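You operate a simulated robot arm through the tools that you are given. There is no shell and no other tool.

Carry out the task below with a simulated two-armed robot. There is one attempt and no reset: what you move stays moved.

TASK
Blow the large nozzle clear at about 170 kPa and vent the line.
Fine: within 10 kPa, till the tuft is out; air knob shut, vent left open, nozzle stood on the cover table. Set down upright: large nozzle.
Where things are to end (x, y in the base frame): large nozzle within 0.06 m of [0.57, 0.44].

It is judged by the outcome, as a careful person would: the job done as asked, and still so three seconds after it is handed in. It fails if anything else is knocked over, pushed out of place, dropped, spilled or broken. Lids that push on must go on centred and level and be pressed home; caps that screw on are set level and turned clockwise until they are tight.

THE ROBOT
Two 7-joint arms with two-finger parallel grippers on one trunk that stands fixed in place. Base frame: the origin is at the foot of the trunk, x ahead of it, y to its left, z up. Units: m, degrees, N and s.
The left shoulder is at [0.02, 0.17, 0.978], the right one opposite. With the tool pointing down near the work surface each hand reaches from about 0.22 to 0.68 m from the base axis, measured 20 degrees to its own side. Payload 3.8 kg a hand.
The tool frame of a hand sits at the grasp point between the pads (the TCP): z along the fingers, y along the line on which they close. The tips reach 0.03 m beyond it. The gripper opens to 0.11 m. The fingers are 0.02 m wide and 0.01 m thick; the gripper's body (0.048 by 0.112 m) begins 0.055 m behind the TCP.
Orientation is that of the tool frame in the base frame, as a unit quaternion [x, y, z, w]. With the fingers straight down and closing along the base's y, the tool's x points along the base's -x, its y along +y and its z along -z.

THE INTERFACE
- The arms move only by the tool jog_arm. It takes "left_steps", "right_steps" or both (then of equal length, played together; a hand with none holds still); each is a list of rows, each a list of 7 numbers: the shift along the tool's x, y, z in m, then the turn, a rotation vector about the tool's x, y, z in rad, then the finger opening in m, from 0 to 0.11. In form: [[x, y, z, ax, ay, az, claw], ...]. A call has 1 to 20 rows; each row shifts and turns the commanded pose from where the row before left it, along the tool's axes as they then stand. A row lasts 0.2 s, in which the tool goes at most 0.05 m and 8.6 degrees; a call with a longer step from one row to the next is refused whole, and so is a gripper value outside its range. Where a pose cannot be reached the arm comes as near as it can. A force on the tool above 60 N (or 10 N above the force at the start of the call, whichever is more), or a blocked arm, ends the call early, and 0.2 s more pass. The fingers move at their own pace (about 0.072 m/s each) and stop on an object; they squeeze with about 24 N. The grip force told is the motor's: it shows also when the fingers shut on nothing. Time passes only in rows, and 0.2 s behind the last, so rows that do not move let the fingers close. The reply holds the time, the measured pose of the TCP, the force on the tool along the base axes, the opening and the grip force, in the units named above and with some noise, with the torque about the TCP (base axes, N m) and any sound that the robot's microphone picked up.
- Cameras (640 x 400 px; columns grow to the right, rows downward): "scene" is now at [0.1036, 0.0425, 1.1525]; the picture's right is [0.48, -0.88, 0.00], its down [-0.29, -0.16, -0.94] and it looks along [0.83, 0.45, -0.33] (base axes); focal length 214 px, centre (320, 200). "left" rides on the left gripper at [0.072, -0.017, -0.103] in its tool frame; the picture's right is [0.23, 0.97, 0.00], its down [-0.76, 0.18, -0.62] and it looks along [-0.61, 0.14, 0.78] (tool axes); focal length 222 px, centre (320, 200). "right" rides on the right gripper at [0.072, 0.017, -0.103] in its tool frame; the picture's right is [-0.23, 0.97, 0.00], its down [-0.76, -0.18, -0.62] and it looks along [-0.61, -0.14, 0.78] (tool axes); focal length 222 px, centre (320, 200). There is no depth. A picture from a camera that has moved, and an enlarged one, comes with that camera's place and axes in the base frame and with its lens.
- get_image(camera): a new picture of that camera. It takes no simulated time.
- slide_trunk(by): slides the trunk up (or, below 0, down) by that many m; the arms and the scene camera ride with it, the base frame stays. It gives what a move gives, with no picture.
- aim_head(pan, tilt): turns the head with the scene camera to pan (to the left, within 80 degrees either way) and tilt (down, from -29 to 69), counted from straight ahead of the robot. It gives what a move gives.
- enlarge(camera, box): a new picture of the part [left, top, right, bottom] of that camera's present view, enlarged. It takes no simulated time.
- sign_off(): hands the job in; it is judged then, once.

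Nothing tells you positions but the pictures and the camera data. Unless the task says otherwise, let go and move clear before handing in.

The tools are called after ">>>" by a JSON object that holds its "fn" and its "kwargs". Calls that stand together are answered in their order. jog_arm: Moves the arms, as the interface text tells. Its arguments: {"type":"object","properties":{"left_steps":{"type":"array","items":{"type":"array","items":{"type":"number"}}},"right_steps":{"type":"array","items":{"type":"array","items":{"type":"number"}}}},"required":[]} The other tools are called the same way: slide_trunk (by) slides the trunk up or down; aim_head (pan, tilt) turns the head that bears the scene camera; get_image (camera) takes a picture; enlarge (camera, box) takes an enlarged picture of a part of a camera's view; sign_off () hands the job in.

At the start:

```text
t: 0.0
left_position: [0.3743, 0.4371, 1.0513]
left_ee_rot: [0.0, 1.0, -0.001, 0.0]
left_wrist_force: [-0.8, 0.1, 0.1]
left_moment: [-0.02, 0.01, -0.01]
left_gripper_width: 0.1099
left_grip_force: 0.1
right_position: [0.421, 0.0083, 1.0938]
right_ee_rot: [0.0, 1.0, 0.0, 0.0]
right_wrist_force: [-0.1, -0.2, 0.1]
right_moment: [0.0, -0.04, 0.02]
right_gripper_width: 0.11
right_grip_force: 0.0
trunk travel left (down, up): [-0.075, 0.495]
head pan, tilt: [28.6, 19.5]
```

scene: 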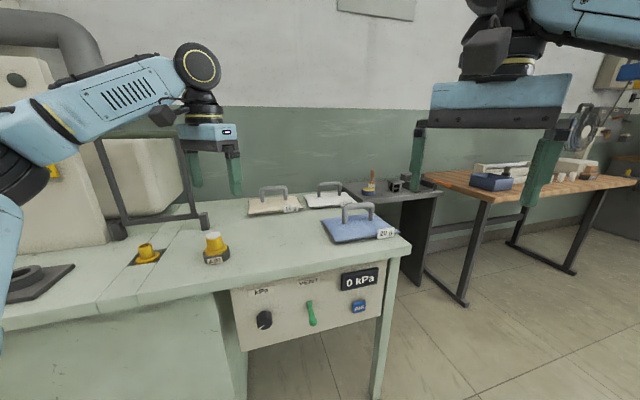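
right: 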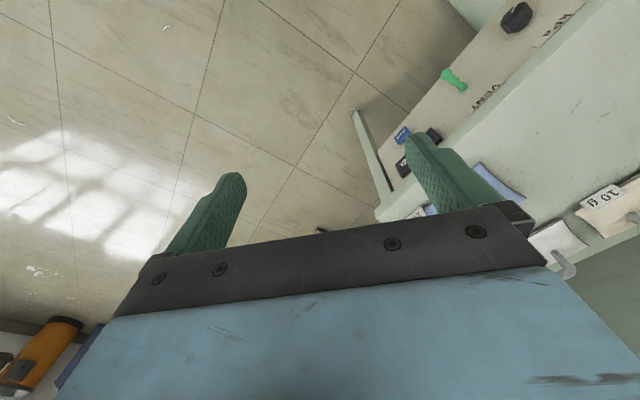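
left: 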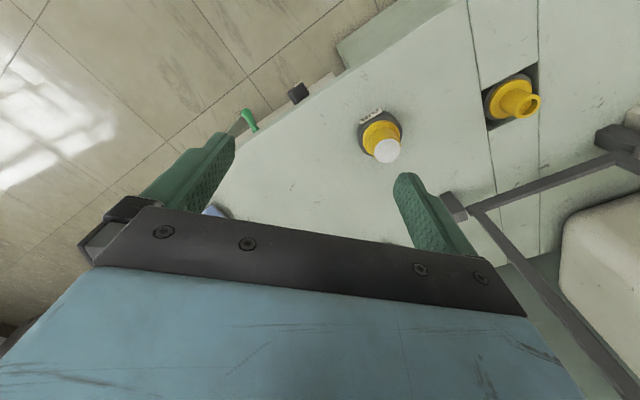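

I see a sage-green table with two yellow nozzles, one in a dark square socket and one standing on the table with a white tuft, plus a control panel with an air knob, a green vent lever and a kPa display. I'll look closer before moving anything.

>>> {"fn": "enlarge", "kwargs": {"camera": "scene", "box": [100, 200, 300, 325]}}

>>> {"fn": "enlarge", "kwargs": {"camera": "scene", "box": [220, 240, 400, 352]}}

>>> {"fn": "enlarge", "kwargs": {"camera": "left", "box": [320, 40, 600, 215]}}

>>> {"fn": "enlarge", "kwargs": {"camera": "scene", "box": [230, 150, 430, 275]}}

```text
3.20 times, centred on (200, 262) of scene
camera zoom: at [0.1036, 0.0425, 1.1525], right [0.48, -0.88, 0.0], down [-0.29, -0.16, -0.94], along [0.83, 0.45, -0.33], focal length 686 px, centre (704, 0)
```

zoom: 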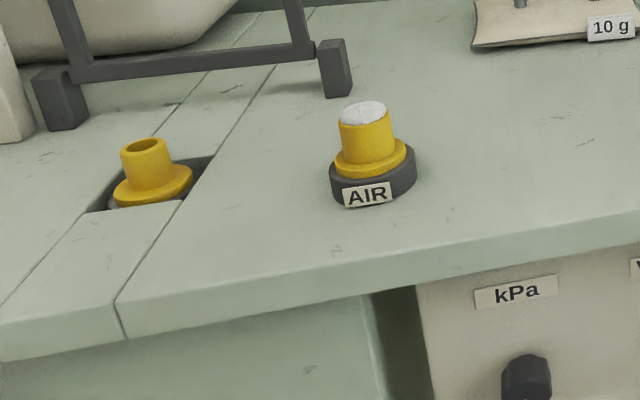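

```text
3.56 times, centred on (310, 296) of scene
camera zoom: at [0.1036, 0.0425, 1.1525], right [0.48, -0.88, 0.0], down [-0.29, -0.16, -0.94], along [0.83, 0.45, -0.33], focal length 763 px, centre (356, -141)
```

zoom: 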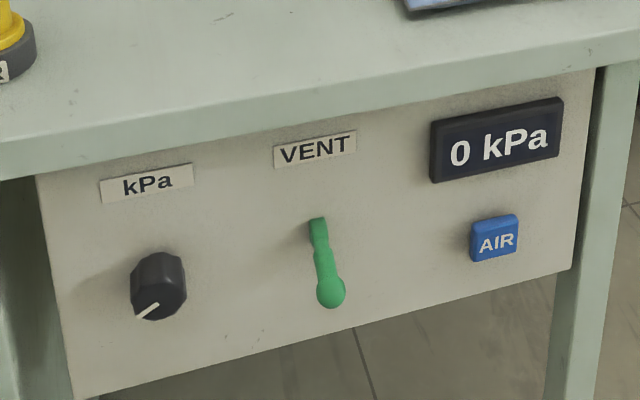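

```text
2.29 times, centred on (460, 128) of left
camera zoom: at [0.3018, 0.4206, 1.1542], right [-0.23, 0.97, 0.0], down [0.76, 0.18, 0.62], along [0.61, 0.14, -0.78], focal length 508 px, centre (0, 366)
```

zoom: 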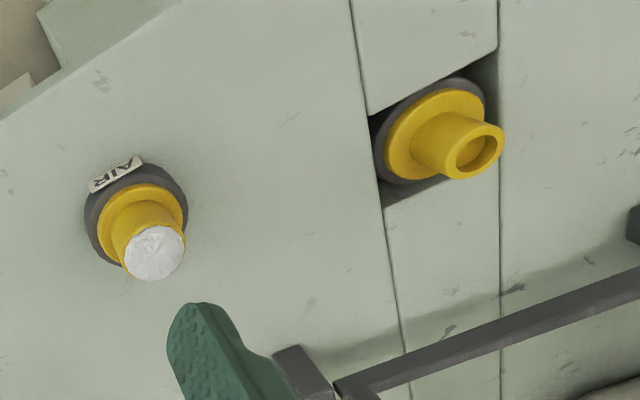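

```text
3.20 times, centred on (330, 212) of scene
camera zoom: at [0.1036, 0.0425, 1.1525], right [0.48, -0.88, 0.0], down [-0.29, -0.16, -0.94], along [0.83, 0.45, -0.33], focal length 686 px, centre (288, 160)
```

zoom: 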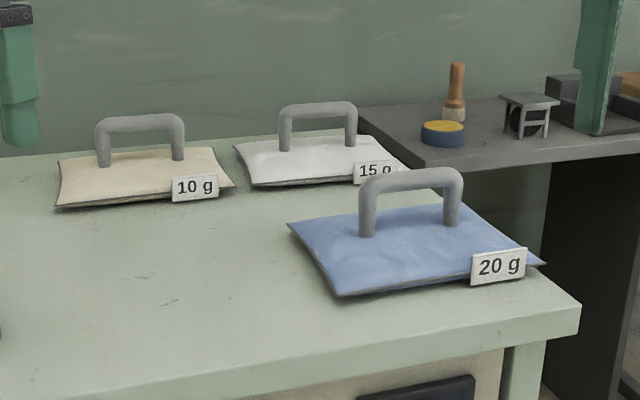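

The nozzle with the white tuft sits on the AIR fitting near (0.42, 0.55, 0.79). The other stands in the square hatch. I'll look around for other nozzles and at the rest of the equipment.

>>> {"fn": "aim_head", "kwargs": {"pan": 60, "tilt": 35}}

>>> {"fn": "get_image", "kwargs": {"camera": "scene"}}

>>> {"fn": "enlarge", "kwargs": {"camera": "right", "box": [340, 0, 640, 188]}}

```text
t: 1.0
left_position: [0.3745, 0.4369, 1.0522]
left_ee_rot: [0.0, 1.0, 0.0, 0.0]
left_wrist_force: [-0.7, -0.2, -0.3]
left_moment: [-0.02, -0.02, 0.01]
left_gripper_width: 0.1101
left_grip_force: 0.0
right_position: [0.422, 0.0059, 1.0934]
right_ee_rot: [0.0, 1.0, 0.0, 0.0]
right_wrist_force: [-0.3, 0.1, 0.4]
right_moment: [0.01, 0.0, -0.02]
right_gripper_width: 0.11
right_grip_force: 0.0
trunk travel left (down, up): [-0.075, 0.495]
head pan, tilt: [60.0, 35.0]
```

```text
taken
camera scene: at [0.0659, 0.0741, 1.1279], right [0.87, -0.5, 0.0], down [-0.29, -0.5, -0.82], along [0.41, 0.71, -0.57], focal length 214 px, centre (320, 200)
```

scene: 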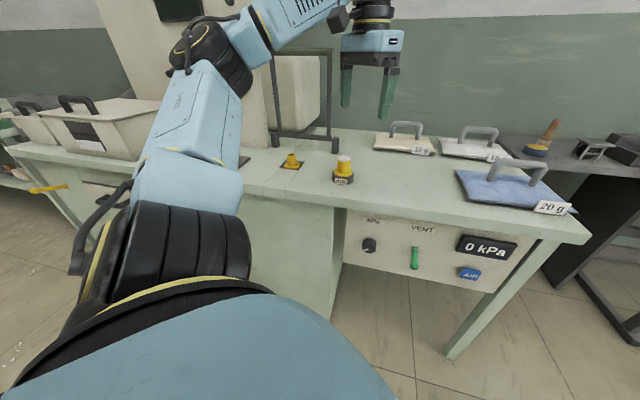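

```text
2.13 times, centred on (490, 94) of right
camera zoom: at [0.3488, 0.0232, 1.1972], right [0.23, 0.97, 0.0], down [0.76, -0.18, 0.62], along [0.61, -0.14, -0.78], focal length 473 px, centre (-42, 426)
```

zoom: 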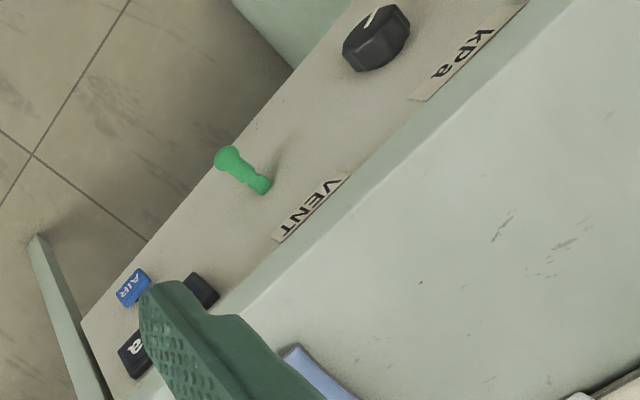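

Same layout from this angle. I'll check far left and right for anything else relevant, then study the panel.

>>> {"fn": "aim_head", "kwargs": {"pan": 80, "tilt": 15}}

>>> {"fn": "get_image", "kwargs": {"camera": "scene"}}

>>> {"fn": "aim_head", "kwargs": {"pan": 0, "tilt": 25}}

>>> {"fn": "get_image", "kwargs": {"camera": "scene"}}

>>> {"fn": "aim_head", "kwargs": {"pan": 35, "tilt": 40}}

>>> {"fn": "get_image", "kwargs": {"camera": "scene"}}

```text
t: 1.8
left_position: [0.3747, 0.4376, 1.052]
left_ee_rot: [0.0, 1.0, 0.0, 0.0]
left_wrist_force: [0.8, -0.5, 0.0]
left_moment: [0.0, -0.04, -0.03]
left_gripper_width: 0.11
left_grip_force: 0.1
right_position: [0.4223, 0.0064, 1.0932]
right_ee_rot: [0.0, 1.0, 0.001, 0.0]
right_wrist_force: [0.3, 1.1, 0.3]
right_moment: [0.02, -0.01, -0.01]
right_gripper_width: 0.1099
right_grip_force: 0.1
trunk travel left (down, up): [-0.075, 0.495]
head pan, tilt: [80.0, 15.0]
```

```text
taken
camera scene: at [0.0381, 0.0899, 1.1598], right [0.98, -0.17, 0.0], down [-0.05, -0.26, -0.97], along [0.17, 0.95, -0.26], focal length 214 px, centre (320, 200)
```

scene: 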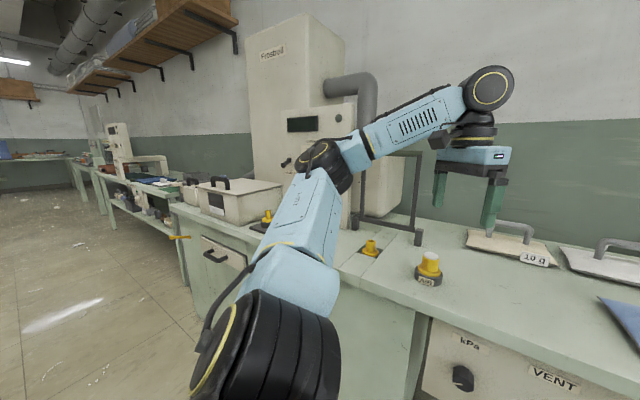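

```text
t: 3.3
left_position: [0.3744, 0.4376, 1.0506]
left_ee_rot: [-0.001, 1.0, 0.0, 0.0]
left_wrist_force: [-0.4, 0.3, -0.3]
left_moment: [0.0, 0.02, 0.01]
left_gripper_width: 0.1102
left_grip_force: 0.0
right_position: [0.4213, 0.0054, 1.0952]
right_ee_rot: [0.0, 1.0, 0.001, 0.0]
right_wrist_force: [-0.9, 0.3, 0.7]
right_moment: [0.0, 0.0, 0.0]
right_gripper_width: 0.1099
right_grip_force: 0.0
trunk travel left (down, up): [-0.075, 0.495]
head pan, tilt: [0.0, 25.0]
```

```text
taken
camera scene: at [0.1139, -0.002, 1.1437], right [0.0, -1.0, 0.0], down [-0.42, 0.0, -0.91], along [0.91, 0.0, -0.42], focal length 214 px, centre (320, 200)
```

scene: 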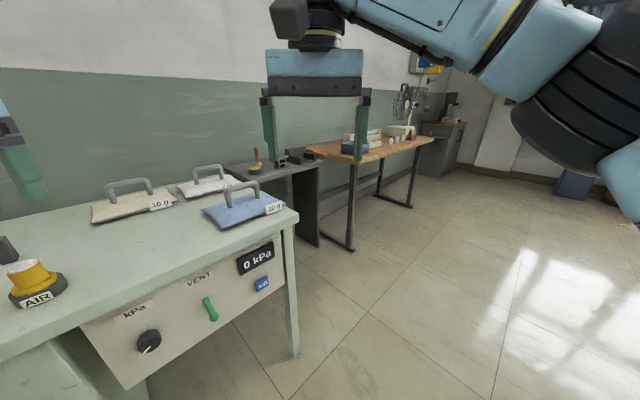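

```text
t: 4.3
left_position: [0.3743, 0.4378, 1.0513]
left_ee_rot: [0.0, 1.0, -0.001, 0.0]
left_wrist_force: [-0.1, -0.6, -0.5]
left_moment: [0.01, -0.02, -0.02]
left_gripper_width: 0.11
left_grip_force: 0.1
right_position: [0.4217, 0.0063, 1.0941]
right_ee_rot: [0.0, 1.0, -0.001, 0.0]
right_wrist_force: [-1.2, -0.2, 0.2]
right_moment: [-0.02, 0.01, -0.02]
right_gripper_width: 0.1099
right_grip_force: 0.1
trunk travel left (down, up): [-0.075, 0.495]
head pan, tilt: [35.0, 40.0]
```

```text
taken
camera scene: at [0.0915, 0.0466, 1.1204], right [0.57, -0.82, 0.0], down [-0.53, -0.37, -0.77], along [0.63, 0.44, -0.64], focal length 214 px, centre (320, 200)
```

scene: 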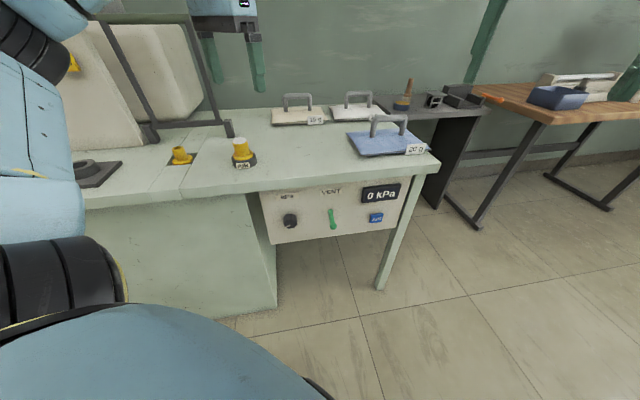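

There's another yellow item on the machine behind the left arm. I'll look closer at it and at the panel.

>>> {"fn": "enlarge", "kwargs": {"camera": "scene", "box": [0, 20, 240, 200]}}

>>> {"fn": "enlarge", "kwargs": {"camera": "scene", "box": [150, 120, 310, 220]}}

>>> {"fn": "enlarge", "kwargs": {"camera": "scene", "box": [250, 160, 430, 272]}}

>>> {"fn": "aim_head", "kwargs": {"pan": 80, "tilt": 20}}

>>> {"fn": "enlarge", "kwargs": {"camera": "scene", "box": [180, 140, 460, 315]}}

```text
2.22 times, centred on (120, 110) of scene
camera zoom: at [0.0915, 0.0466, 1.1204], right [0.57, -0.82, 0.0], down [-0.53, -0.37, -0.77], along [0.63, 0.44, -0.64], focal length 477 px, centre (764, 400)
```

zoom: 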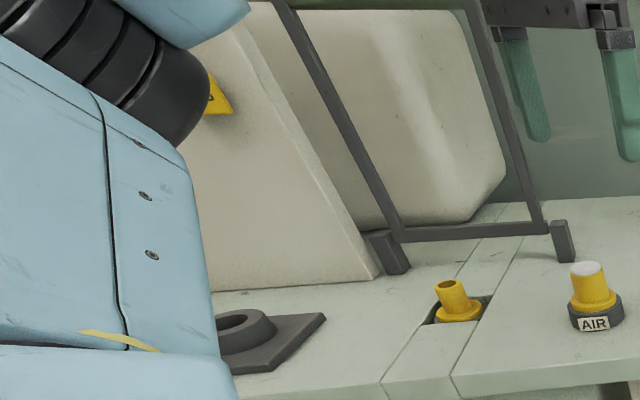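

```text
4.00 times, centred on (230, 170) of scene
camera zoom: at [0.0915, 0.0466, 1.1204], right [0.57, -0.82, 0.0], down [-0.53, -0.37, -0.77], along [0.63, 0.44, -0.64], focal length 858 px, centre (680, 320)
```

zoom: 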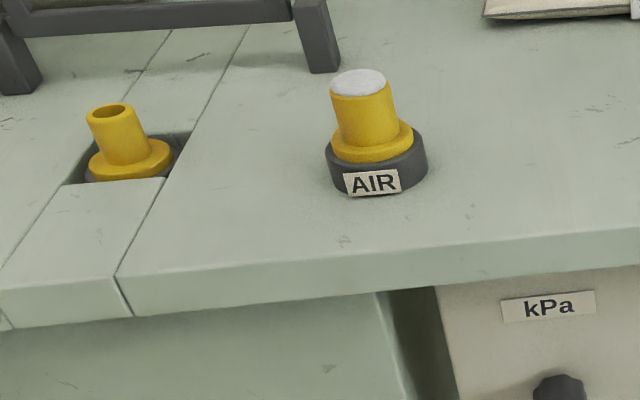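

```text
3.56 times, centred on (340, 216) of scene
camera zoom: at [0.0915, 0.0466, 1.1204], right [0.57, -0.82, 0.0], down [-0.53, -0.37, -0.77], along [0.63, 0.44, -0.64], focal length 763 px, centre (249, 143)
```

zoom: 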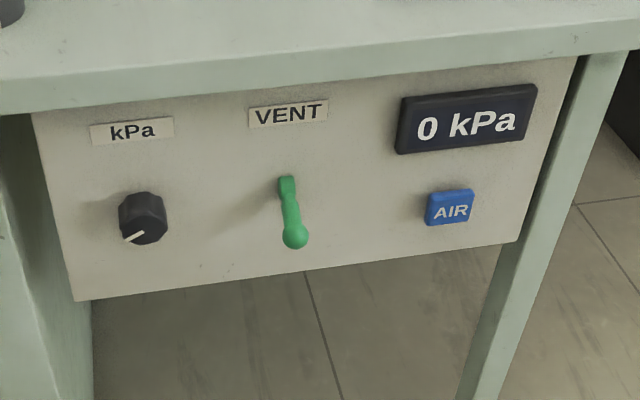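

```text
t: 5.5
left_position: [0.3733, 0.4378, 1.0518]
left_ee_rot: [0.0, 1.0, 0.0, 0.0]
left_wrist_force: [0.3, -0.1, 0.0]
left_moment: [-0.03, 0.01, -0.02]
left_gripper_width: 0.1098
left_grip_force: 0.1
right_position: [0.4206, 0.0059, 1.0936]
right_ee_rot: [-0.001, 1.0, 0.0, 0.0]
right_wrist_force: [0.2, -0.2, 0.4]
right_moment: [0.0, -0.04, 0.02]
right_gripper_width: 0.1101
right_grip_force: 0.1
trunk travel left (down, up): [-0.075, 0.495]
head pan, tilt: [80.0, 20.0]
```

```text
2.29 times, centred on (320, 228) of scene
camera zoom: at [0.038, 0.0896, 1.1517], right [0.98, -0.17, 0.0], down [-0.06, -0.34, -0.94], along [0.16, 0.93, -0.34], focal length 490 px, centre (320, 137)
```

zoom: 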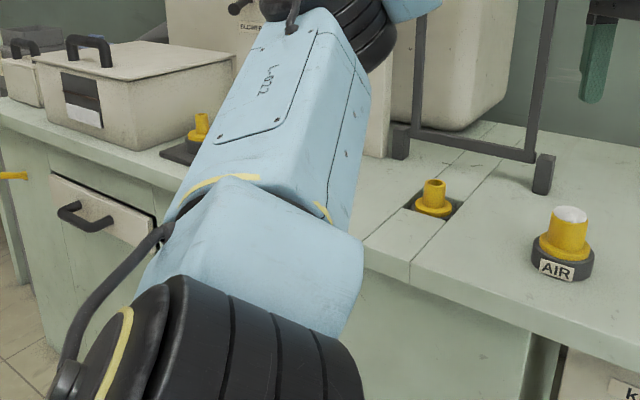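

The clogged nozzle on AIR has the widest tube, so it is the large one. The panel runs at 45° to the base, with the knob near (0.43, 0.40, 0.63), lever near (0.51, 0.29, 0.62) and button near (0.64, 0.19, 0.60). I'll turn the right hand to face the panel and inspect it.

>>> {"fn": "jog_arm", "kwargs": {"right_steps": [[0, 0, 0, 0, 0, -0.131, 0.11], [0, 0, 0, 0, 0, -0.131, 0.11], [0, 0, 0, 0, 0, -0.131, 0.11], [0, 0, 0, 0, 0, -0.131, 0.11], [0, 0, 0, 0, 0, -0.131, 0.11], [0, 0, 0, 0, 0, -0.131, 0.11], [0, 0, 0.01, 0, -0.131, 0, 0.08], [0, 0, 0.01, 0, -0.131, 0, 0.05], [0, 0, 0.01, 0, -0.131, 0, 0.02], [0, 0, 0.01, 0, -0.131, 0, 0.0], [0, 0, 0.01, 0, -0.131, 0, 0.0], [0, 0, 0.01, 0, -0.131, 0, 0.0], [0, 0, 0.01, 0, -0.131, 0, 0.0], [0, 0, 0.0, 0, -0.131, 0, 0.0], [0, 0, 0.0, 0, -0.131, 0, 0.0], [0, 0, 0.0, 0, -0.131, 0, 0.0], [0, 0, 0.0, 0, -0.131, 0, 0.0], [0, 0, 0.0, 0, -0.131, 0, 0.0]]}}

>>> {"fn": "aim_head", "kwargs": {"pan": 35, "tilt": 40}}

>>> {"fn": "get_image", "kwargs": {"camera": "scene"}}

>>> {"fn": "get_image", "kwargs": {"camera": "right"}}

```text
t: 9.3
left_position: [0.3746, 0.4381, 1.0508]
left_ee_rot: [0.0, 1.0, 0.0, 0.0]
left_wrist_force: [0.4, -0.4, 0.0]
left_moment: [0.0, -0.01, -0.05]
left_gripper_width: 0.11
left_grip_force: 0.0
right_position: [0.4402, 0.0241, 1.031]
right_ee_rot: [-0.27, 0.652, 0.271, 0.654]
right_wrist_force: [-1.1, 0.2, -1.3]
right_moment: [0.0, 0.03, -0.02]
right_gripper_width: 0.0
right_grip_force: 24.3
trunk travel left (down, up): [-0.075, 0.495]
head pan, tilt: [80.0, 20.0]
```

```text
t: 10.4
left_position: [0.3744, 0.4375, 1.0517]
left_ee_rot: [0.0, 1.0, 0.0, 0.0]
left_wrist_force: [0.5, 0.6, 0.0]
left_moment: [0.0, 0.03, -0.03]
left_gripper_width: 0.1099
left_grip_force: 0.0
right_position: [0.4406, 0.0252, 1.0327]
right_ee_rot: [-0.27, 0.652, 0.271, 0.654]
right_wrist_force: [-0.3, -0.8, 0.9]
right_moment: [0.0, -0.03, 0.02]
right_gripper_width: 0.0003
right_grip_force: 23.6
trunk travel left (down, up): [-0.075, 0.495]
head pan, tilt: [35.0, 40.0]
```

```text
taken
camera scene: at [0.0914, 0.0467, 1.1204], right [0.57, -0.82, 0.0], down [-0.53, -0.37, -0.77], along [0.63, 0.44, -0.64], focal length 214 px, centre (320, 200)
```

scene: 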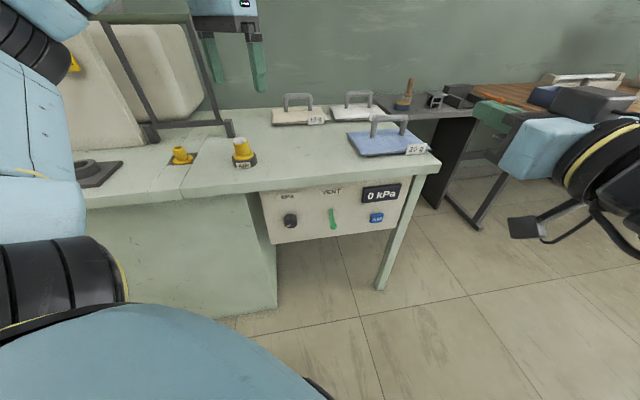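

```text
taken
camera right: at [0.3548, -0.0362, 0.9588], right [-0.69, 0.69, 0.23], down [-0.32, -0.57, 0.76], along [0.65, 0.45, 0.61], focal length 222 px, centre (320, 200)
```

right: 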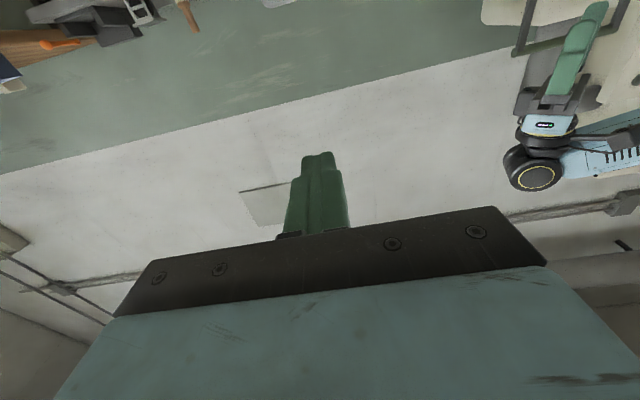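

The right hand now faces the panel direction. I'll lower it and pitch it so its camera looks level at the panel.

>>> {"fn": "jog_arm", "kwargs": {"right_steps": [[0.045, 0, 0, 0, 0, 0, 0], [0.045, 0, 0, 0, 0, 0, 0], [0.045, 0, 0, 0, 0, 0, 0], [0.045, 0, 0, 0, 0, 0, 0], [0.045, 0, 0, 0, 0, 0, 0], [0.045, 0, 0, 0, 0, 0, 0], [0.045, 0, 0, 0, 0, 0, 0], [0.035, 0, 0, 0, 0, 0, 0], [0, 0, 0, 0, 0.131, 0, 0], [0, 0, 0, 0, 0.131, 0, 0], [0, 0, 0, 0, 0.131, 0, 0], [0, 0, 0, 0, 0.131, 0, 0], [0, 0, 0, 0, 0.131, 0, 0]]}}

>>> {"fn": "get_image", "kwargs": {"camera": "right"}}

>>> {"fn": "get_image", "kwargs": {"camera": "scene"}}

```text
t: 13.2
left_position: [0.3742, 0.4381, 1.0507]
left_ee_rot: [0.001, 1.0, 0.0, 0.0]
left_wrist_force: [-0.4, 1.1, 0.2]
left_moment: [-0.03, -0.03, 0.01]
left_gripper_width: 0.1102
left_grip_force: 0.1
right_position: [0.4517, 0.0129, 0.6842]
right_ee_rot: [-0.343, 0.829, 0.169, 0.408]
right_wrist_force: [-0.7, 0.0, 0.2]
right_moment: [0.0, 0.0, 0.02]
right_gripper_width: 0.0
right_grip_force: 23.9
right hand out of reach, approached as far as the arm can: row 6, 7, 8
trunk travel left (down, up): [-0.075, 0.495]
head pan, tilt: [35.0, 40.0]
```

```text
taken
camera right: at [0.3505, -0.0655, 0.6904], right [-0.59, 0.79, 0.18], down [0.11, -0.15, 0.98], along [0.8, 0.6, 0.0], focal length 222 px, centre (320, 200)
```

right: 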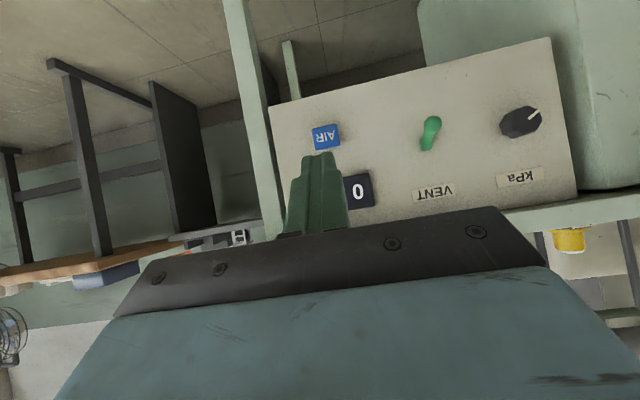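

```text
taken
camera scene: at [0.0914, 0.0467, 1.1203], right [0.57, -0.82, 0.0], down [-0.53, -0.37, -0.77], along [0.63, 0.44, -0.64], focal length 214 px, centre (320, 200)
```

scene: 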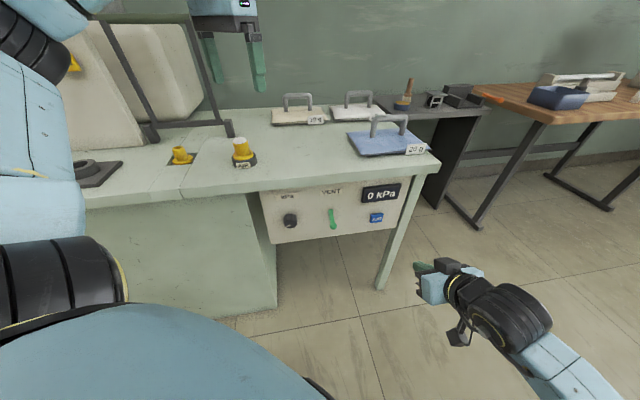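

The camera (picture upside down) now views the panel. I'll enlarge on the controls.

>>> {"fn": "enlarge", "kwargs": {"camera": "right", "box": [270, 60, 590, 240]}}

>>> {"fn": "enlarge", "kwargs": {"camera": "right", "box": [400, 90, 560, 210]}}

```text
2.00 times, centred on (430, 150) of right
camera zoom: at [0.3505, -0.0655, 0.6904], right [-0.59, 0.79, 0.18], down [0.11, -0.15, 0.98], along [0.8, 0.6, 0.0], focal length 444 px, centre (100, 300)
```

zoom: 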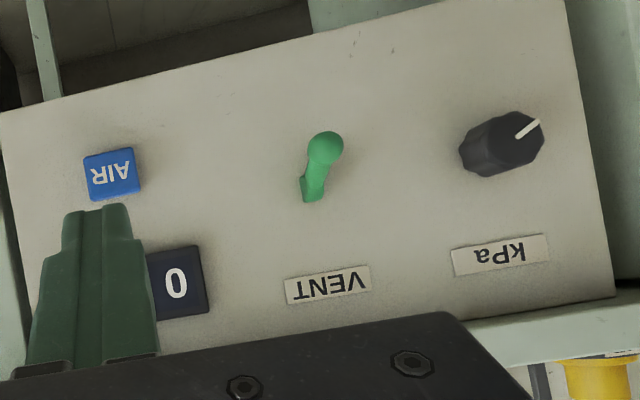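

```text
3.33 times, centred on (480, 150) of right
camera zoom: at [0.3505, -0.0655, 0.6904], right [-0.59, 0.79, 0.18], down [0.11, -0.15, 0.98], along [0.8, 0.6, 0.0], focal length 740 px, centre (-213, 367)
```

zoom: 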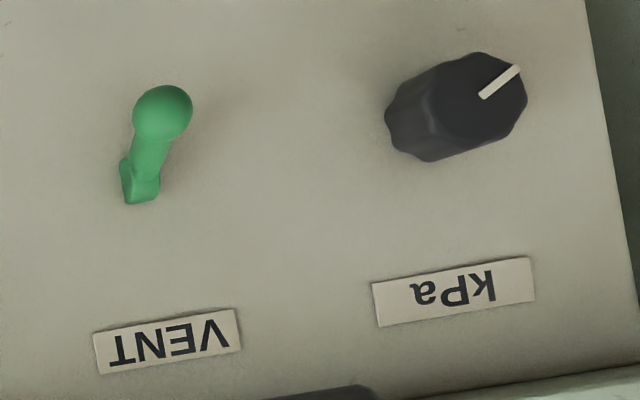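

I take the knob face at about (0.42, 0.39, 0.635), pointer at lower left (shut). The vent lever sticks out and droops slightly. I'll bring the right hand in front of the knob, level and facing it.

>>> {"fn": "jog_arm", "kwargs": {"right_steps": [[-0.0052, 0.0356, 0.0149, 0, 0, 0, 0.02], [-0.0052, 0.0356, 0.0149, 0, 0, 0, 0.04], [-0.0052, 0.0356, 0.0149, 0, 0, 0, 0.06], [-0.0052, 0.0356, 0.0149, 0, 0, 0, 0.08], [-0.0052, 0.0356, 0.0149, 0, 0, 0, 0.08], [-0.0052, 0.0356, 0.0149, 0, 0, 0, 0.08], [-0.0052, 0.0356, 0.0149, 0, 0, 0, 0.08], [-0.0052, 0.0356, 0.0149, 0, 0, 0, 0.08], [0, 0, 0, 0, -0.1308, 0, 0.08], [0, 0, 0, 0, -0.1308, 0, 0.08], [0, 0, 0, 0, -0.1308, 0, 0.08], [0, 0, 0, 0, -0.1308, 0, 0.08], [0, 0, 0, 0, -0.1308, 0, 0.08], [0, 0, 0, 0, 0, 0, 0.08]]}}

>>> {"fn": "get_image", "kwargs": {"camera": "right"}}

>>> {"fn": "get_image", "kwargs": {"camera": "scene"}}

```text
t: 16.2
left_position: [0.3741, 0.4368, 1.0521]
left_ee_rot: [0.0, 1.0, 0.001, 0.0]
left_wrist_force: [1.0, -1.2, -0.1]
left_moment: [0.0, -0.03, -0.02]
left_gripper_width: 0.11
left_grip_force: 0.0
right_position: [0.4295, 0.1156, 0.6751]
right_ee_rot: [-0.344, 0.829, 0.17, 0.408]
right_wrist_force: [-0.5, 0.3, 0.2]
right_moment: [-0.01, 0.03, 0.0]
right_gripper_width: 0.0798
right_grip_force: 0.0
right hand out of reach, approached as far as the arm can: row 2, 3, 4, 5, 6, 7, 8, 9, 10, 11, 12, 13
trunk travel left (down, up): [-0.075, 0.495]
head pan, tilt: [35.0, 40.0]
```

```text
taken
camera right: at [0.3271, 0.0384, 0.6807], right [-0.59, 0.79, 0.18], down [0.11, -0.15, 0.98], along [0.8, 0.6, 0.0], focal length 222 px, centre (320, 200)
```

right: 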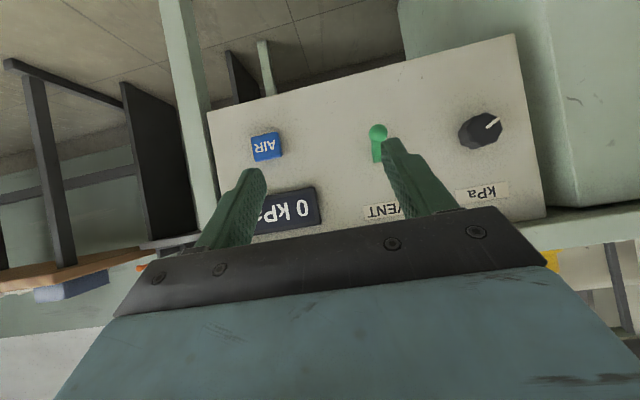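

```text
taken
camera scene: at [0.0914, 0.0467, 1.1203], right [0.57, -0.82, 0.0], down [-0.53, -0.37, -0.77], along [0.63, 0.44, -0.64], focal length 214 px, centre (320, 200)
```

scene: 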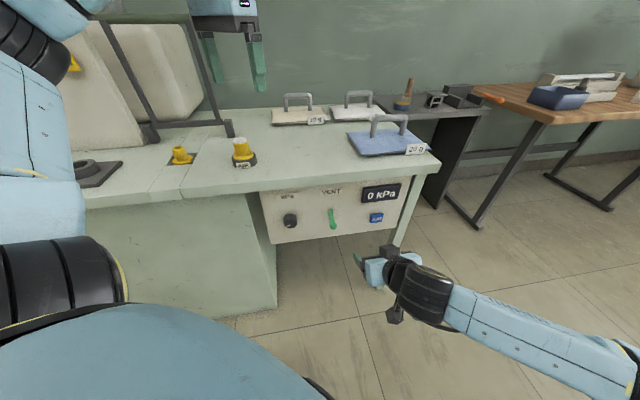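

The right arm can't get that far left in this posture, so the arms need more room to hang down. I'll raise the trunk 0.2 m and then try the left hand for the knob, keeping the right for the button and lever.

>>> {"fn": "slide_trunk", "kwargs": {"by": 0.2}}

>>> {"fn": "jog_arm", "kwargs": {"right_steps": [[0, 0, 0, 0, 0, 0, 0.0]]}}

>>> {"fn": "get_image", "kwargs": {"camera": "scene"}}

```text
t: 18.4
left_position: [0.3751, 0.4378, 1.2506]
left_ee_rot: [0.0, 1.0, -0.001, 0.0]
left_wrist_force: [0.5, 0.3, -0.4]
left_moment: [0.01, -0.03, 0.01]
left_gripper_width: 0.1102
left_grip_force: 0.2
right_position: [0.4288, 0.117, 0.8746]
right_ee_rot: [-0.345, 0.828, 0.17, 0.407]
right_wrist_force: [-0.3, -0.1, -0.2]
right_moment: [0.01, 0.01, -0.02]
right_gripper_width: 0.08
right_grip_force: 0.0
trunk travel left (down, up): [-0.275, 0.295]
head pan, tilt: [35.0, 40.0]
```

```text
t: 18.8
left_position: [0.3747, 0.4378, 1.2519]
left_ee_rot: [0.001, 1.0, -0.001, 0.001]
left_wrist_force: [0.1, 0.3, 0.1]
left_moment: [-0.04, 0.02, -0.02]
left_gripper_width: 0.1099
left_grip_force: 0.1
right_position: [0.4283, 0.1162, 0.8772]
right_ee_rot: [-0.345, 0.828, 0.17, 0.408]
right_wrist_force: [0.3, 0.5, -0.5]
right_moment: [0.01, -0.01, 0.05]
right_gripper_width: 0.0242
right_grip_force: 0.2
trunk travel left (down, up): [-0.275, 0.295]
head pan, tilt: [35.0, 40.0]
```

```text
taken
camera scene: at [0.0915, 0.0467, 1.3203], right [0.57, -0.82, 0.0], down [-0.53, -0.37, -0.77], along [0.63, 0.44, -0.64], focal length 214 px, centre (320, 200)
```

scene: 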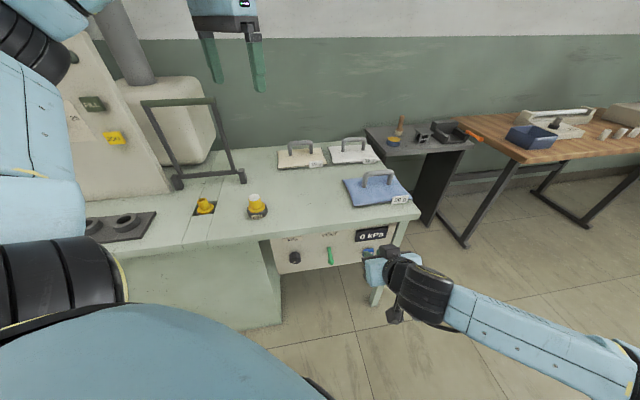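

Commanded poses follow the trunk well. Now I'll pull the left hand back from over the table, yaw it toward the panel and pitch it level, while the right hand levels out too.

>>> {"fn": "jog_arm", "kwargs": {"left_steps": [[0.008, -0.0325, 0.025, 0, 0, 0, 0.08], [0.008, -0.0325, 0.025, 0, 0, 0, 0.08], [0.008, -0.0325, 0.025, 0, 0, 0, 0.08], [0.008, -0.0325, 0.025, 0, 0, 0, 0.08], [0, 0, 0, 0, 0, -0.131, 0.08], [0, 0, 0, 0, 0, -0.131, 0.08], [0, 0, 0, 0, 0, -0.131, 0.08], [0, 0, 0, 0, 0, -0.131, 0.08], [0, 0, 0, 0, 0, -0.131, 0.08], [0, 0, 0, 0, 0, -0.131, 0.08], [0, 0, 0, 0, -0.131, 0, 0.08], [0, 0, 0, 0, -0.131, 0, 0.08], [0, 0, 0, 0, -0.131, 0, 0.08], [0, 0, 0, 0, -0.131, 0, 0.08], [0, 0, 0, 0, -0.131, 0, 0.08], [0, 0, 0, 0, -0.131, 0, 0.08]]}}

>>> {"fn": "get_image", "kwargs": {"camera": "scene"}}

>>> {"fn": "get_image", "kwargs": {"camera": "left"}}

```text
t: 22.1
left_position: [0.3426, 0.3059, 1.1508]
left_ee_rot: [-0.354, 0.853, 0.147, 0.355]
left_wrist_force: [0.1, 1.2, -0.7]
left_moment: [-0.04, -0.04, -0.01]
left_gripper_width: 0.0801
left_grip_force: 0.0
right_position: [0.4271, 0.1154, 0.875]
right_ee_rot: [-0.345, 0.829, 0.17, 0.407]
right_wrist_force: [0.2, -0.6, 0.7]
right_moment: [-0.01, -0.03, -0.04]
right_gripper_width: 0.0002
right_grip_force: 24.3
trunk travel left (down, up): [-0.275, 0.295]
head pan, tilt: [35.0, 40.0]
```

```text
taken
camera scene: at [0.0914, 0.0464, 1.3204], right [0.57, -0.82, 0.0], down [-0.53, -0.37, -0.77], along [0.63, 0.44, -0.64], focal length 214 px, centre (320, 200)
```

scene: 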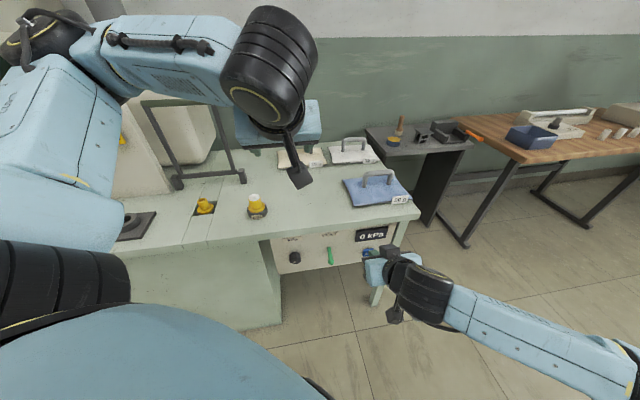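

```text
taken
camera left: at [0.2666, 0.2074, 1.1721], right [-0.8, 0.57, -0.16], down [-0.06, 0.19, 0.98], along [0.59, 0.8, -0.12], focal length 222 px, centre (320, 200)
```

left: 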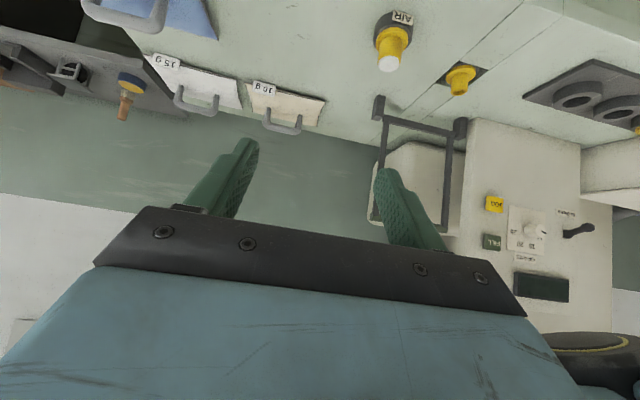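

The left arm handles this well. I'll finish the pitch and descend in front of the panel.

>>> {"fn": "jog_arm", "kwargs": {"left_steps": [[0, 0, 0, 0, -0.131, 0, 0.08], [0, 0, 0, 0, -0.131, 0, 0.08], [0, 0, 0, 0, -0.131, 0, 0.08], [0, 0, 0, 0, -0.131, 0, 0.08], [0, 0, 0, 0, -0.131, 0, 0.08], [0, 0, 0, 0, -0.131, 0, 0.08], [0.042, 0, 0, 0, 0, 0, 0.08], [0.042, 0, 0, 0, 0, 0, 0.08], [0.042, 0, 0, 0, 0, 0, 0.08], [0.042, 0, 0, 0, 0, 0, 0.08], [0.042, 0, 0, 0, 0, 0, 0.08], [0.042, 0, 0, 0, 0, 0, 0.08], [0.042, 0, 0, 0, 0, 0, 0.08]]}}

>>> {"fn": "get_image", "kwargs": {"camera": "scene"}}

>>> {"fn": "get_image", "kwargs": {"camera": "left"}}

```text
t: 24.7
left_position: [0.4104, 0.1971, 1.0402]
left_ee_rot: [-0.271, 0.646, 0.282, 0.656]
left_wrist_force: [0.2, 1.9, 2.3]
left_moment: [-0.13, 0.23, -0.2]
left_gripper_width: 0.0801
left_grip_force: 0.0
left hand out of reach, approached as far as the arm can: row 1, 2, 3, 4, 5, 6, 7, 8, 9, 10, 11, 12
right_position: [0.4307, 0.1032, 0.8599]
right_ee_rot: [-0.343, 0.837, 0.151, 0.399]
right_wrist_force: [0.9, -1.6, -3.0]
right_moment: [0.15, -0.18, 0.13]
right_gripper_width: 0.0
right_grip_force: 23.6
trunk travel left (down, up): [-0.275, 0.295]
head pan, tilt: [35.0, 40.0]
stopped in row 12 (left hand): the force on the tool passed its limit at 77 N (the readings are from after the stop); the commanded pose is now the measured one
```

```text
taken
camera scene: at [0.0915, 0.0469, 1.3203], right [0.57, -0.82, 0.0], down [-0.53, -0.37, -0.77], along [0.63, 0.44, -0.64], focal length 214 px, centre (320, 200)
```

scene: 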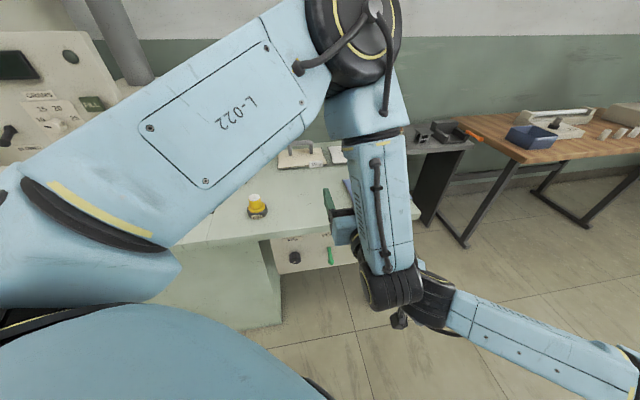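

```text
taken
camera left: at [0.351, 0.1126, 0.9645], right [-0.7, 0.68, -0.22], down [-0.57, -0.34, 0.75], along [0.44, 0.65, 0.62], focal length 222 px, centre (320, 200)
```

left: 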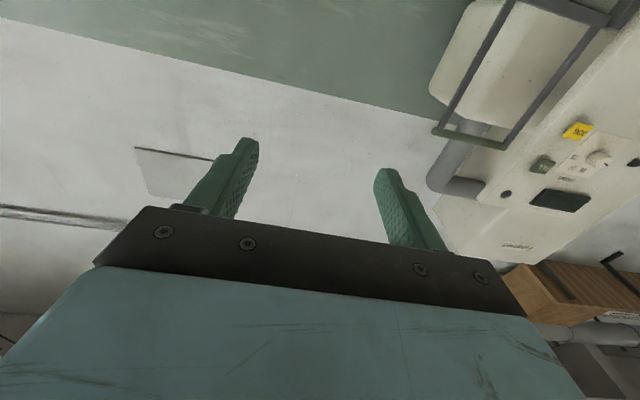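

The left arm swung its elbow over and touched the right hand. I'll back the right hand away to the right first.

>>> {"fn": "jog_arm", "kwargs": {"right_steps": [[0, -0.02, 0, 0, 0, 0, 0], [0, -0.03, 0, 0, 0, 0, 0], [0, -0.04, 0, 0, 0, 0, 0], [0, -0.04, 0, 0, 0, 0, 0], [0, -0.04, 0, 0, 0, 0, 0], [0, -0.04, 0, 0, 0, 0, 0], [0, -0.03, 0, 0, 0, 0, 0]]}}

>>> {"fn": "get_image", "kwargs": {"camera": "scene"}}

```text
t: 26.3
left_position: [0.4109, 0.1968, 1.0399]
left_ee_rot: [-0.271, 0.646, 0.282, 0.656]
left_wrist_force: [-0.1, 0.0, 0.5]
left_moment: [-0.02, 0.03, -0.03]
left_gripper_width: 0.0801
left_grip_force: 0.0
right_position: [0.5998, -0.071, 0.866]
right_ee_rot: [-0.343, 0.836, 0.151, 0.4]
right_wrist_force: [0.1, 0.9, -0.8]
right_moment: [0.0, 0.01, -0.01]
right_gripper_width: 0.0001
right_grip_force: 23.9
trunk travel left (down, up): [-0.275, 0.295]
head pan, tilt: [35.0, 40.0]
```

```text
taken
camera scene: at [0.0915, 0.0466, 1.3203], right [0.57, -0.82, 0.0], down [-0.53, -0.37, -0.77], along [0.63, 0.44, -0.64], focal length 214 px, centre (320, 200)
```

scene: 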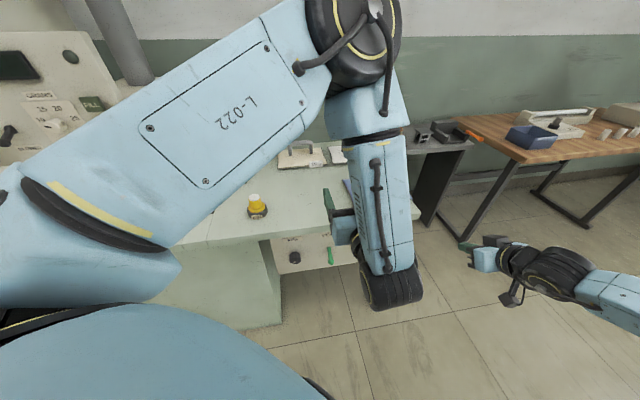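

Clear. The left forearm now hangs down with the hand level, which suits the panel. I'll lower it in small moves.

>>> {"fn": "jog_arm", "kwargs": {"left_steps": [[0.03, 0, 0, 0, 0, 0, 0.08], [0.03, 0, 0, 0, 0, 0, 0.08], [0.03, 0, 0, 0, 0, 0, 0.08], [0.03, 0, 0, 0, 0, 0, 0.08]]}}

>>> {"fn": "get_image", "kwargs": {"camera": "scene"}}

```text
t: 27.3
left_position: [0.4097, 0.1372, 0.9913]
left_ee_rot: [-0.272, 0.649, 0.28, 0.653]
left_wrist_force: [0.1, -0.9, -0.6]
left_moment: [-0.04, 0.02, -0.01]
left_gripper_width: 0.08
left_grip_force: 0.1
left hand out of reach, approached as far as the arm can: row 1, 2, 3, 4
right_position: [0.5983, -0.0711, 0.8661]
right_ee_rot: [-0.343, 0.836, 0.151, 0.4]
right_wrist_force: [-0.6, -0.4, 0.3]
right_moment: [-0.02, 0.01, 0.02]
right_gripper_width: 0.0001
right_grip_force: 24.7
trunk travel left (down, up): [-0.275, 0.295]
head pan, tilt: [35.0, 40.0]
```

```text
taken
camera scene: at [0.0915, 0.0469, 1.3203], right [0.57, -0.82, 0.0], down [-0.53, -0.37, -0.77], along [0.63, 0.44, -0.64], focal length 214 px, centre (320, 200)
```

scene: 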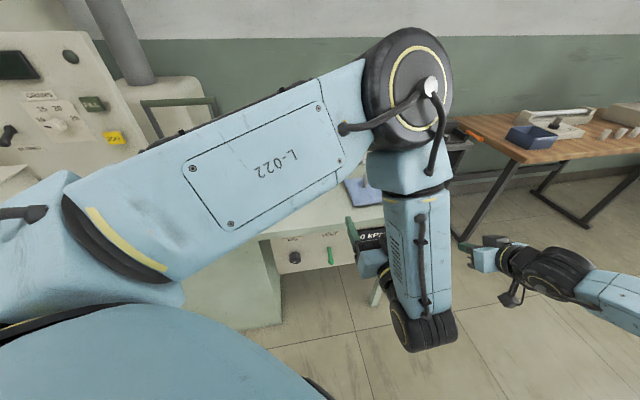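

The left elbow is folding the wrong way, so I'll back the left arm out to its earlier posture and use the right arm with the raised trunk.

>>> {"fn": "jog_arm", "kwargs": {"left_steps": [[-0.03, 0, 0, 0, 0, 0, 0.08], [-0.03, 0.02, 0, 0, 0, 0, 0.08], [-0.03, 0.03, 0, 0, 0, 0, 0.08], [-0.03, 0.03, 0, 0, 0, 0, 0.08], [0, 0, 0, 0, 0.131, 0, 0.08], [0, 0, 0, 0, 0.131, 0, 0.08], [0, 0, 0, 0, 0.131, 0, 0.08], [0, 0, 0, 0, 0.131, 0, 0.08], [0, 0, 0, 0, 0.131, 0, 0.08], [0, 0, 0, 0, 0.131, 0, 0.08]]}}

>>> {"fn": "get_image", "kwargs": {"camera": "scene"}}

```text
t: 29.5
left_position: [0.3599, 0.1882, 1.1171]
left_ee_rot: [-0.358, 0.848, 0.156, 0.358]
left_wrist_force: [-0.4, 0.5, -0.1]
left_moment: [-0.04, 0.03, 0.01]
left_gripper_width: 0.0797
left_grip_force: 0.1
left hand out of reach, approached as far as the arm can: row 3, 4
right_position: [0.5984, -0.0707, 0.8653]
right_ee_rot: [-0.343, 0.837, 0.151, 0.399]
right_wrist_force: [-0.3, -0.1, -0.8]
right_moment: [-0.02, 0.03, 0.0]
right_gripper_width: 0.0
right_grip_force: 24.0
trunk travel left (down, up): [-0.275, 0.295]
head pan, tilt: [35.0, 40.0]
```

```text
taken
camera scene: at [0.0915, 0.0471, 1.3203], right [0.57, -0.82, 0.0], down [-0.53, -0.37, -0.77], along [0.63, 0.44, -0.64], focal length 214 px, centre (320, 200)
```

scene: 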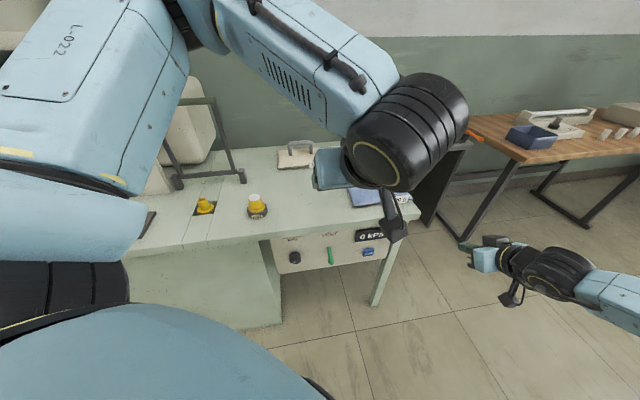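

>>> {"fn": "jog_arm", "kwargs": {"left_steps": [[0, 0, 0, 0, 0.131, 0, 0.08], [0, 0, 0, 0, 0.131, 0, 0.08], [0, 0, 0, 0, 0.131, 0, 0.08], [0, 0, 0, 0, 0.131, 0, 0.08], [0, 0, 0, 0, 0.131, 0, 0.08], [0, 0, 0, 0, 0.131, 0, 0.08], [0, 0, 0, 0, 0, 0.131, 0.08], [0, 0, 0, 0, 0, 0.131, 0.08], [0, 0, 0, 0, 0, 0.131, 0.08], [0, 0, 0, 0, 0, 0.131, 0.08], [0, 0, 0, 0, 0, 0.131, 0.08], [0, 0, 0, 0, 0, 0.131, 0.08], [0, 0.04, -0.022, 0, 0, 0, 0.08], [0, 0.04, -0.022, 0, 0, 0, 0.08], [0, 0.04, -0.022, 0, 0, 0, 0.08], [0, 0.04, -0.022, 0, 0, 0, 0.08], [0, 0.04, -0.022, 0, 0, 0, 0.08], [0, 0.04, -0.022, 0, 0, 0, 0.08]]}}

>>> {"fn": "get_image", "kwargs": {"camera": "scene"}}

```text
t: 33.3
left_position: [0.3517, 0.4237, 1.254]
left_ee_rot: [-0.009, 1.0, 0.009, 0.003]
left_wrist_force: [0.1, -0.1, 0.3]
left_moment: [-0.01, -0.03, -0.02]
left_gripper_width: 0.0799
left_grip_force: 0.1
right_position: [0.5971, -0.0713, 0.8662]
right_ee_rot: [-0.343, 0.837, 0.151, 0.399]
right_wrist_force: [0.5, 0.2, 0.8]
right_moment: [-0.01, 0.0, 0.01]
right_gripper_width: 0.0
right_grip_force: 23.9
trunk travel left (down, up): [-0.275, 0.295]
head pan, tilt: [35.0, 40.0]
```

```text
taken
camera scene: at [0.091, 0.0466, 1.3204], right [0.57, -0.82, 0.0], down [-0.53, -0.37, -0.77], along [0.63, 0.44, -0.64], focal length 214 px, centre (320, 200)
```

scene: 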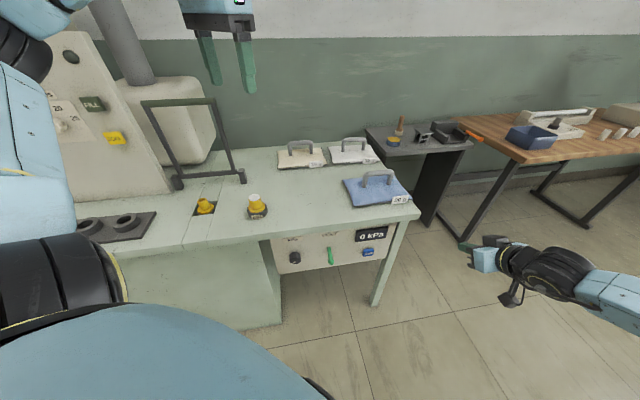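

The left arm is back home. Now I'll level the right hand and try moving it toward the knob at this trunk height.

>>> {"fn": "jog_arm", "kwargs": {"right_steps": [[0, 0.03, 0, 0, -0.138, 0, 0.0], [0, 0.03, 0, 0, -0.138, 0, 0.0], [0, 0.03, 0, 0, -0.138, 0, 0.0], [0, 0.03, 0, 0, -0.138, 0, 0.0], [0, 0.03, 0, 0, -0.138, 0, 0.0], [0.03, 0, 0.01, 0, 0, 0, 0.0], [0.03, 0, 0.01, 0, 0, 0, 0.0], [0.03, 0, 0.01, 0, 0, 0, 0.0]]}}

>>> {"fn": "get_image", "kwargs": {"camera": "scene"}}

```text
t: 35.1
left_position: [0.3529, 0.4239, 1.2545]
left_ee_rot: [-0.009, 1.0, 0.01, 0.003]
left_wrist_force: [-0.3, -0.4, -0.8]
left_moment: [-0.03, -0.01, -0.01]
left_gripper_width: 0.0802
left_grip_force: 0.0
right_position: [0.5249, 0.0495, 0.7716]
right_ee_rot: [-0.272, 0.652, 0.259, 0.659]
right_wrist_force: [0.8, -0.3, -0.5]
right_moment: [0.03, 0.03, -0.02]
right_gripper_width: 0.0001
right_grip_force: 24.1
right hand out of reach, approached as far as the arm can: row 5
trunk travel left (down, up): [-0.275, 0.295]
head pan, tilt: [35.0, 40.0]
```

```text
taken
camera scene: at [0.0915, 0.047, 1.3203], right [0.57, -0.82, 0.0], down [-0.53, -0.37, -0.77], along [0.63, 0.44, -0.64], focal length 214 px, centre (320, 200)
```

scene: 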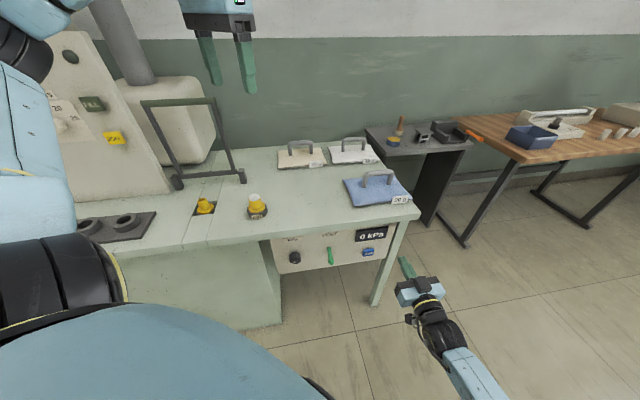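

Level and reachable. I'll lower to knob height and shift left while staying well back from the panel.

>>> {"fn": "jog_arm", "kwargs": {"right_steps": [[0.033, 0, 0, 0, 0, 0, 0.0], [0.033, 0, 0, 0, 0, 0, 0.0], [0.033, 0, 0, 0, 0, 0, 0.0], [0.033, 0, 0, 0, 0, 0, 0.0], [0, 0.03, 0.005, 0, 0, 0, 0.0], [0, 0.03, 0.005, 0, 0, 0, 0.0], [0, 0.03, 0.005, 0, 0, 0, 0.0], [0, 0.03, 0.005, 0, 0, 0, 0.0]]}}

>>> {"fn": "get_image", "kwargs": {"camera": "scene"}}

```text
t: 37.1
left_position: [0.354, 0.4222, 1.2539]
left_ee_rot: [-0.008, 1.0, 0.009, 0.002]
left_wrist_force: [0.0, -0.4, 0.0]
left_moment: [-0.01, 0.0, -0.03]
left_gripper_width: 0.0799
left_grip_force: 0.1
right_position: [0.4813, 0.0798, 0.6761]
right_ee_rot: [-0.275, 0.663, 0.245, 0.651]
right_wrist_force: [0.2, 0.7, 0.8]
right_moment: [-0.01, -0.01, -0.02]
right_gripper_width: 0.0001
right_grip_force: 23.7
right hand out of reach, approached as far as the arm can: row 3, 4, 6, 8
trunk travel left (down, up): [-0.275, 0.295]
head pan, tilt: [35.0, 40.0]
stopped in row 8 (right hand): the arm was blocked; the commanded pose is now the measured one
```

```text
taken
camera scene: at [0.0914, 0.0463, 1.3203], right [0.57, -0.82, 0.0], down [-0.53, -0.37, -0.77], along [0.63, 0.44, -0.64], focal length 214 px, centre (320, 200)
```

scene: 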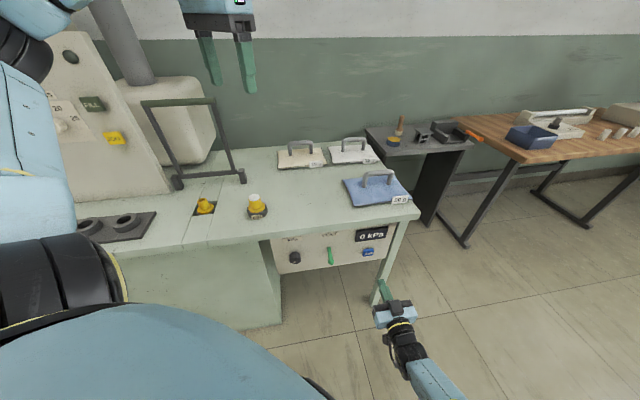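

Raising the trunk helped but the level hand bottoms out near z 0.68. I'll raise the trunk another 0.12 m, move a bit forward and lower again.

>>> {"fn": "slide_trunk", "kwargs": {"by": 0.12}}

>>> {"fn": "jog_arm", "kwargs": {"right_steps": [[0, 0, 0.02, 0, 0, 0, 0.0], [0, 0, 0.02, 0, 0, 0, 0.0], [0, 0, 0.02, 0, 0, 0, 0.0], [0.03, 0, 0, 0, 0, 0, 0.0], [0.03, 0, 0, 0, 0, 0, 0.0], [0.03, 0, 0, 0, 0, 0, 0.0], [0.03, 0, 0, 0, 0, 0, 0.0], [0.03, 0, 0, 0, 0, 0, 0.0]]}}

>>> {"fn": "get_image", "kwargs": {"camera": "scene"}}

```text
t: 38.6
left_position: [0.3532, 0.4243, 1.3749]
left_ee_rot: [-0.008, 1.0, 0.009, 0.003]
left_wrist_force: [0.4, 1.2, -0.6]
left_moment: [0.01, 0.03, 0.02]
left_gripper_width: 0.0802
left_grip_force: 0.1
right_position: [0.4823, 0.08, 0.7975]
right_ee_rot: [-0.276, 0.663, 0.246, 0.652]
right_wrist_force: [0.2, -0.2, 0.0]
right_moment: [0.01, 0.02, 0.01]
right_gripper_width: 0.0
right_grip_force: 24.2
trunk travel left (down, up): [-0.395, 0.175]
head pan, tilt: [35.0, 40.0]
```

```text
t: 40.4
left_position: [0.353, 0.4242, 1.3743]
left_ee_rot: [-0.008, 1.0, 0.01, 0.002]
left_wrist_force: [0.5, -0.5, -0.2]
left_moment: [-0.01, 0.0, -0.01]
left_gripper_width: 0.0801
left_grip_force: 0.0
right_position: [0.4863, 0.08, 0.8001]
right_ee_rot: [-0.274, 0.664, 0.243, 0.652]
right_wrist_force: [0.1, 0.6, -0.5]
right_moment: [-0.01, 0.03, 0.0]
right_gripper_width: 0.0
right_grip_force: 24.1
right hand out of reach, approached as far as the arm can: row 1, 2, 3, 4, 5, 6, 7, 8
trunk travel left (down, up): [-0.395, 0.175]
head pan, tilt: [35.0, 40.0]
```

```text
taken
camera scene: at [0.0914, 0.0467, 1.4403], right [0.57, -0.82, 0.0], down [-0.53, -0.37, -0.77], along [0.63, 0.44, -0.64], focal length 214 px, centre (320, 200)
```

scene: 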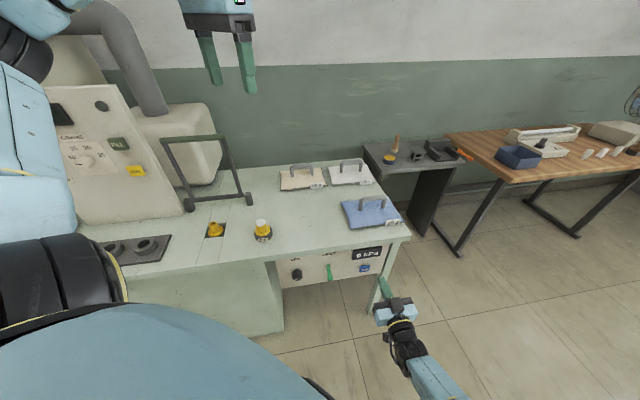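

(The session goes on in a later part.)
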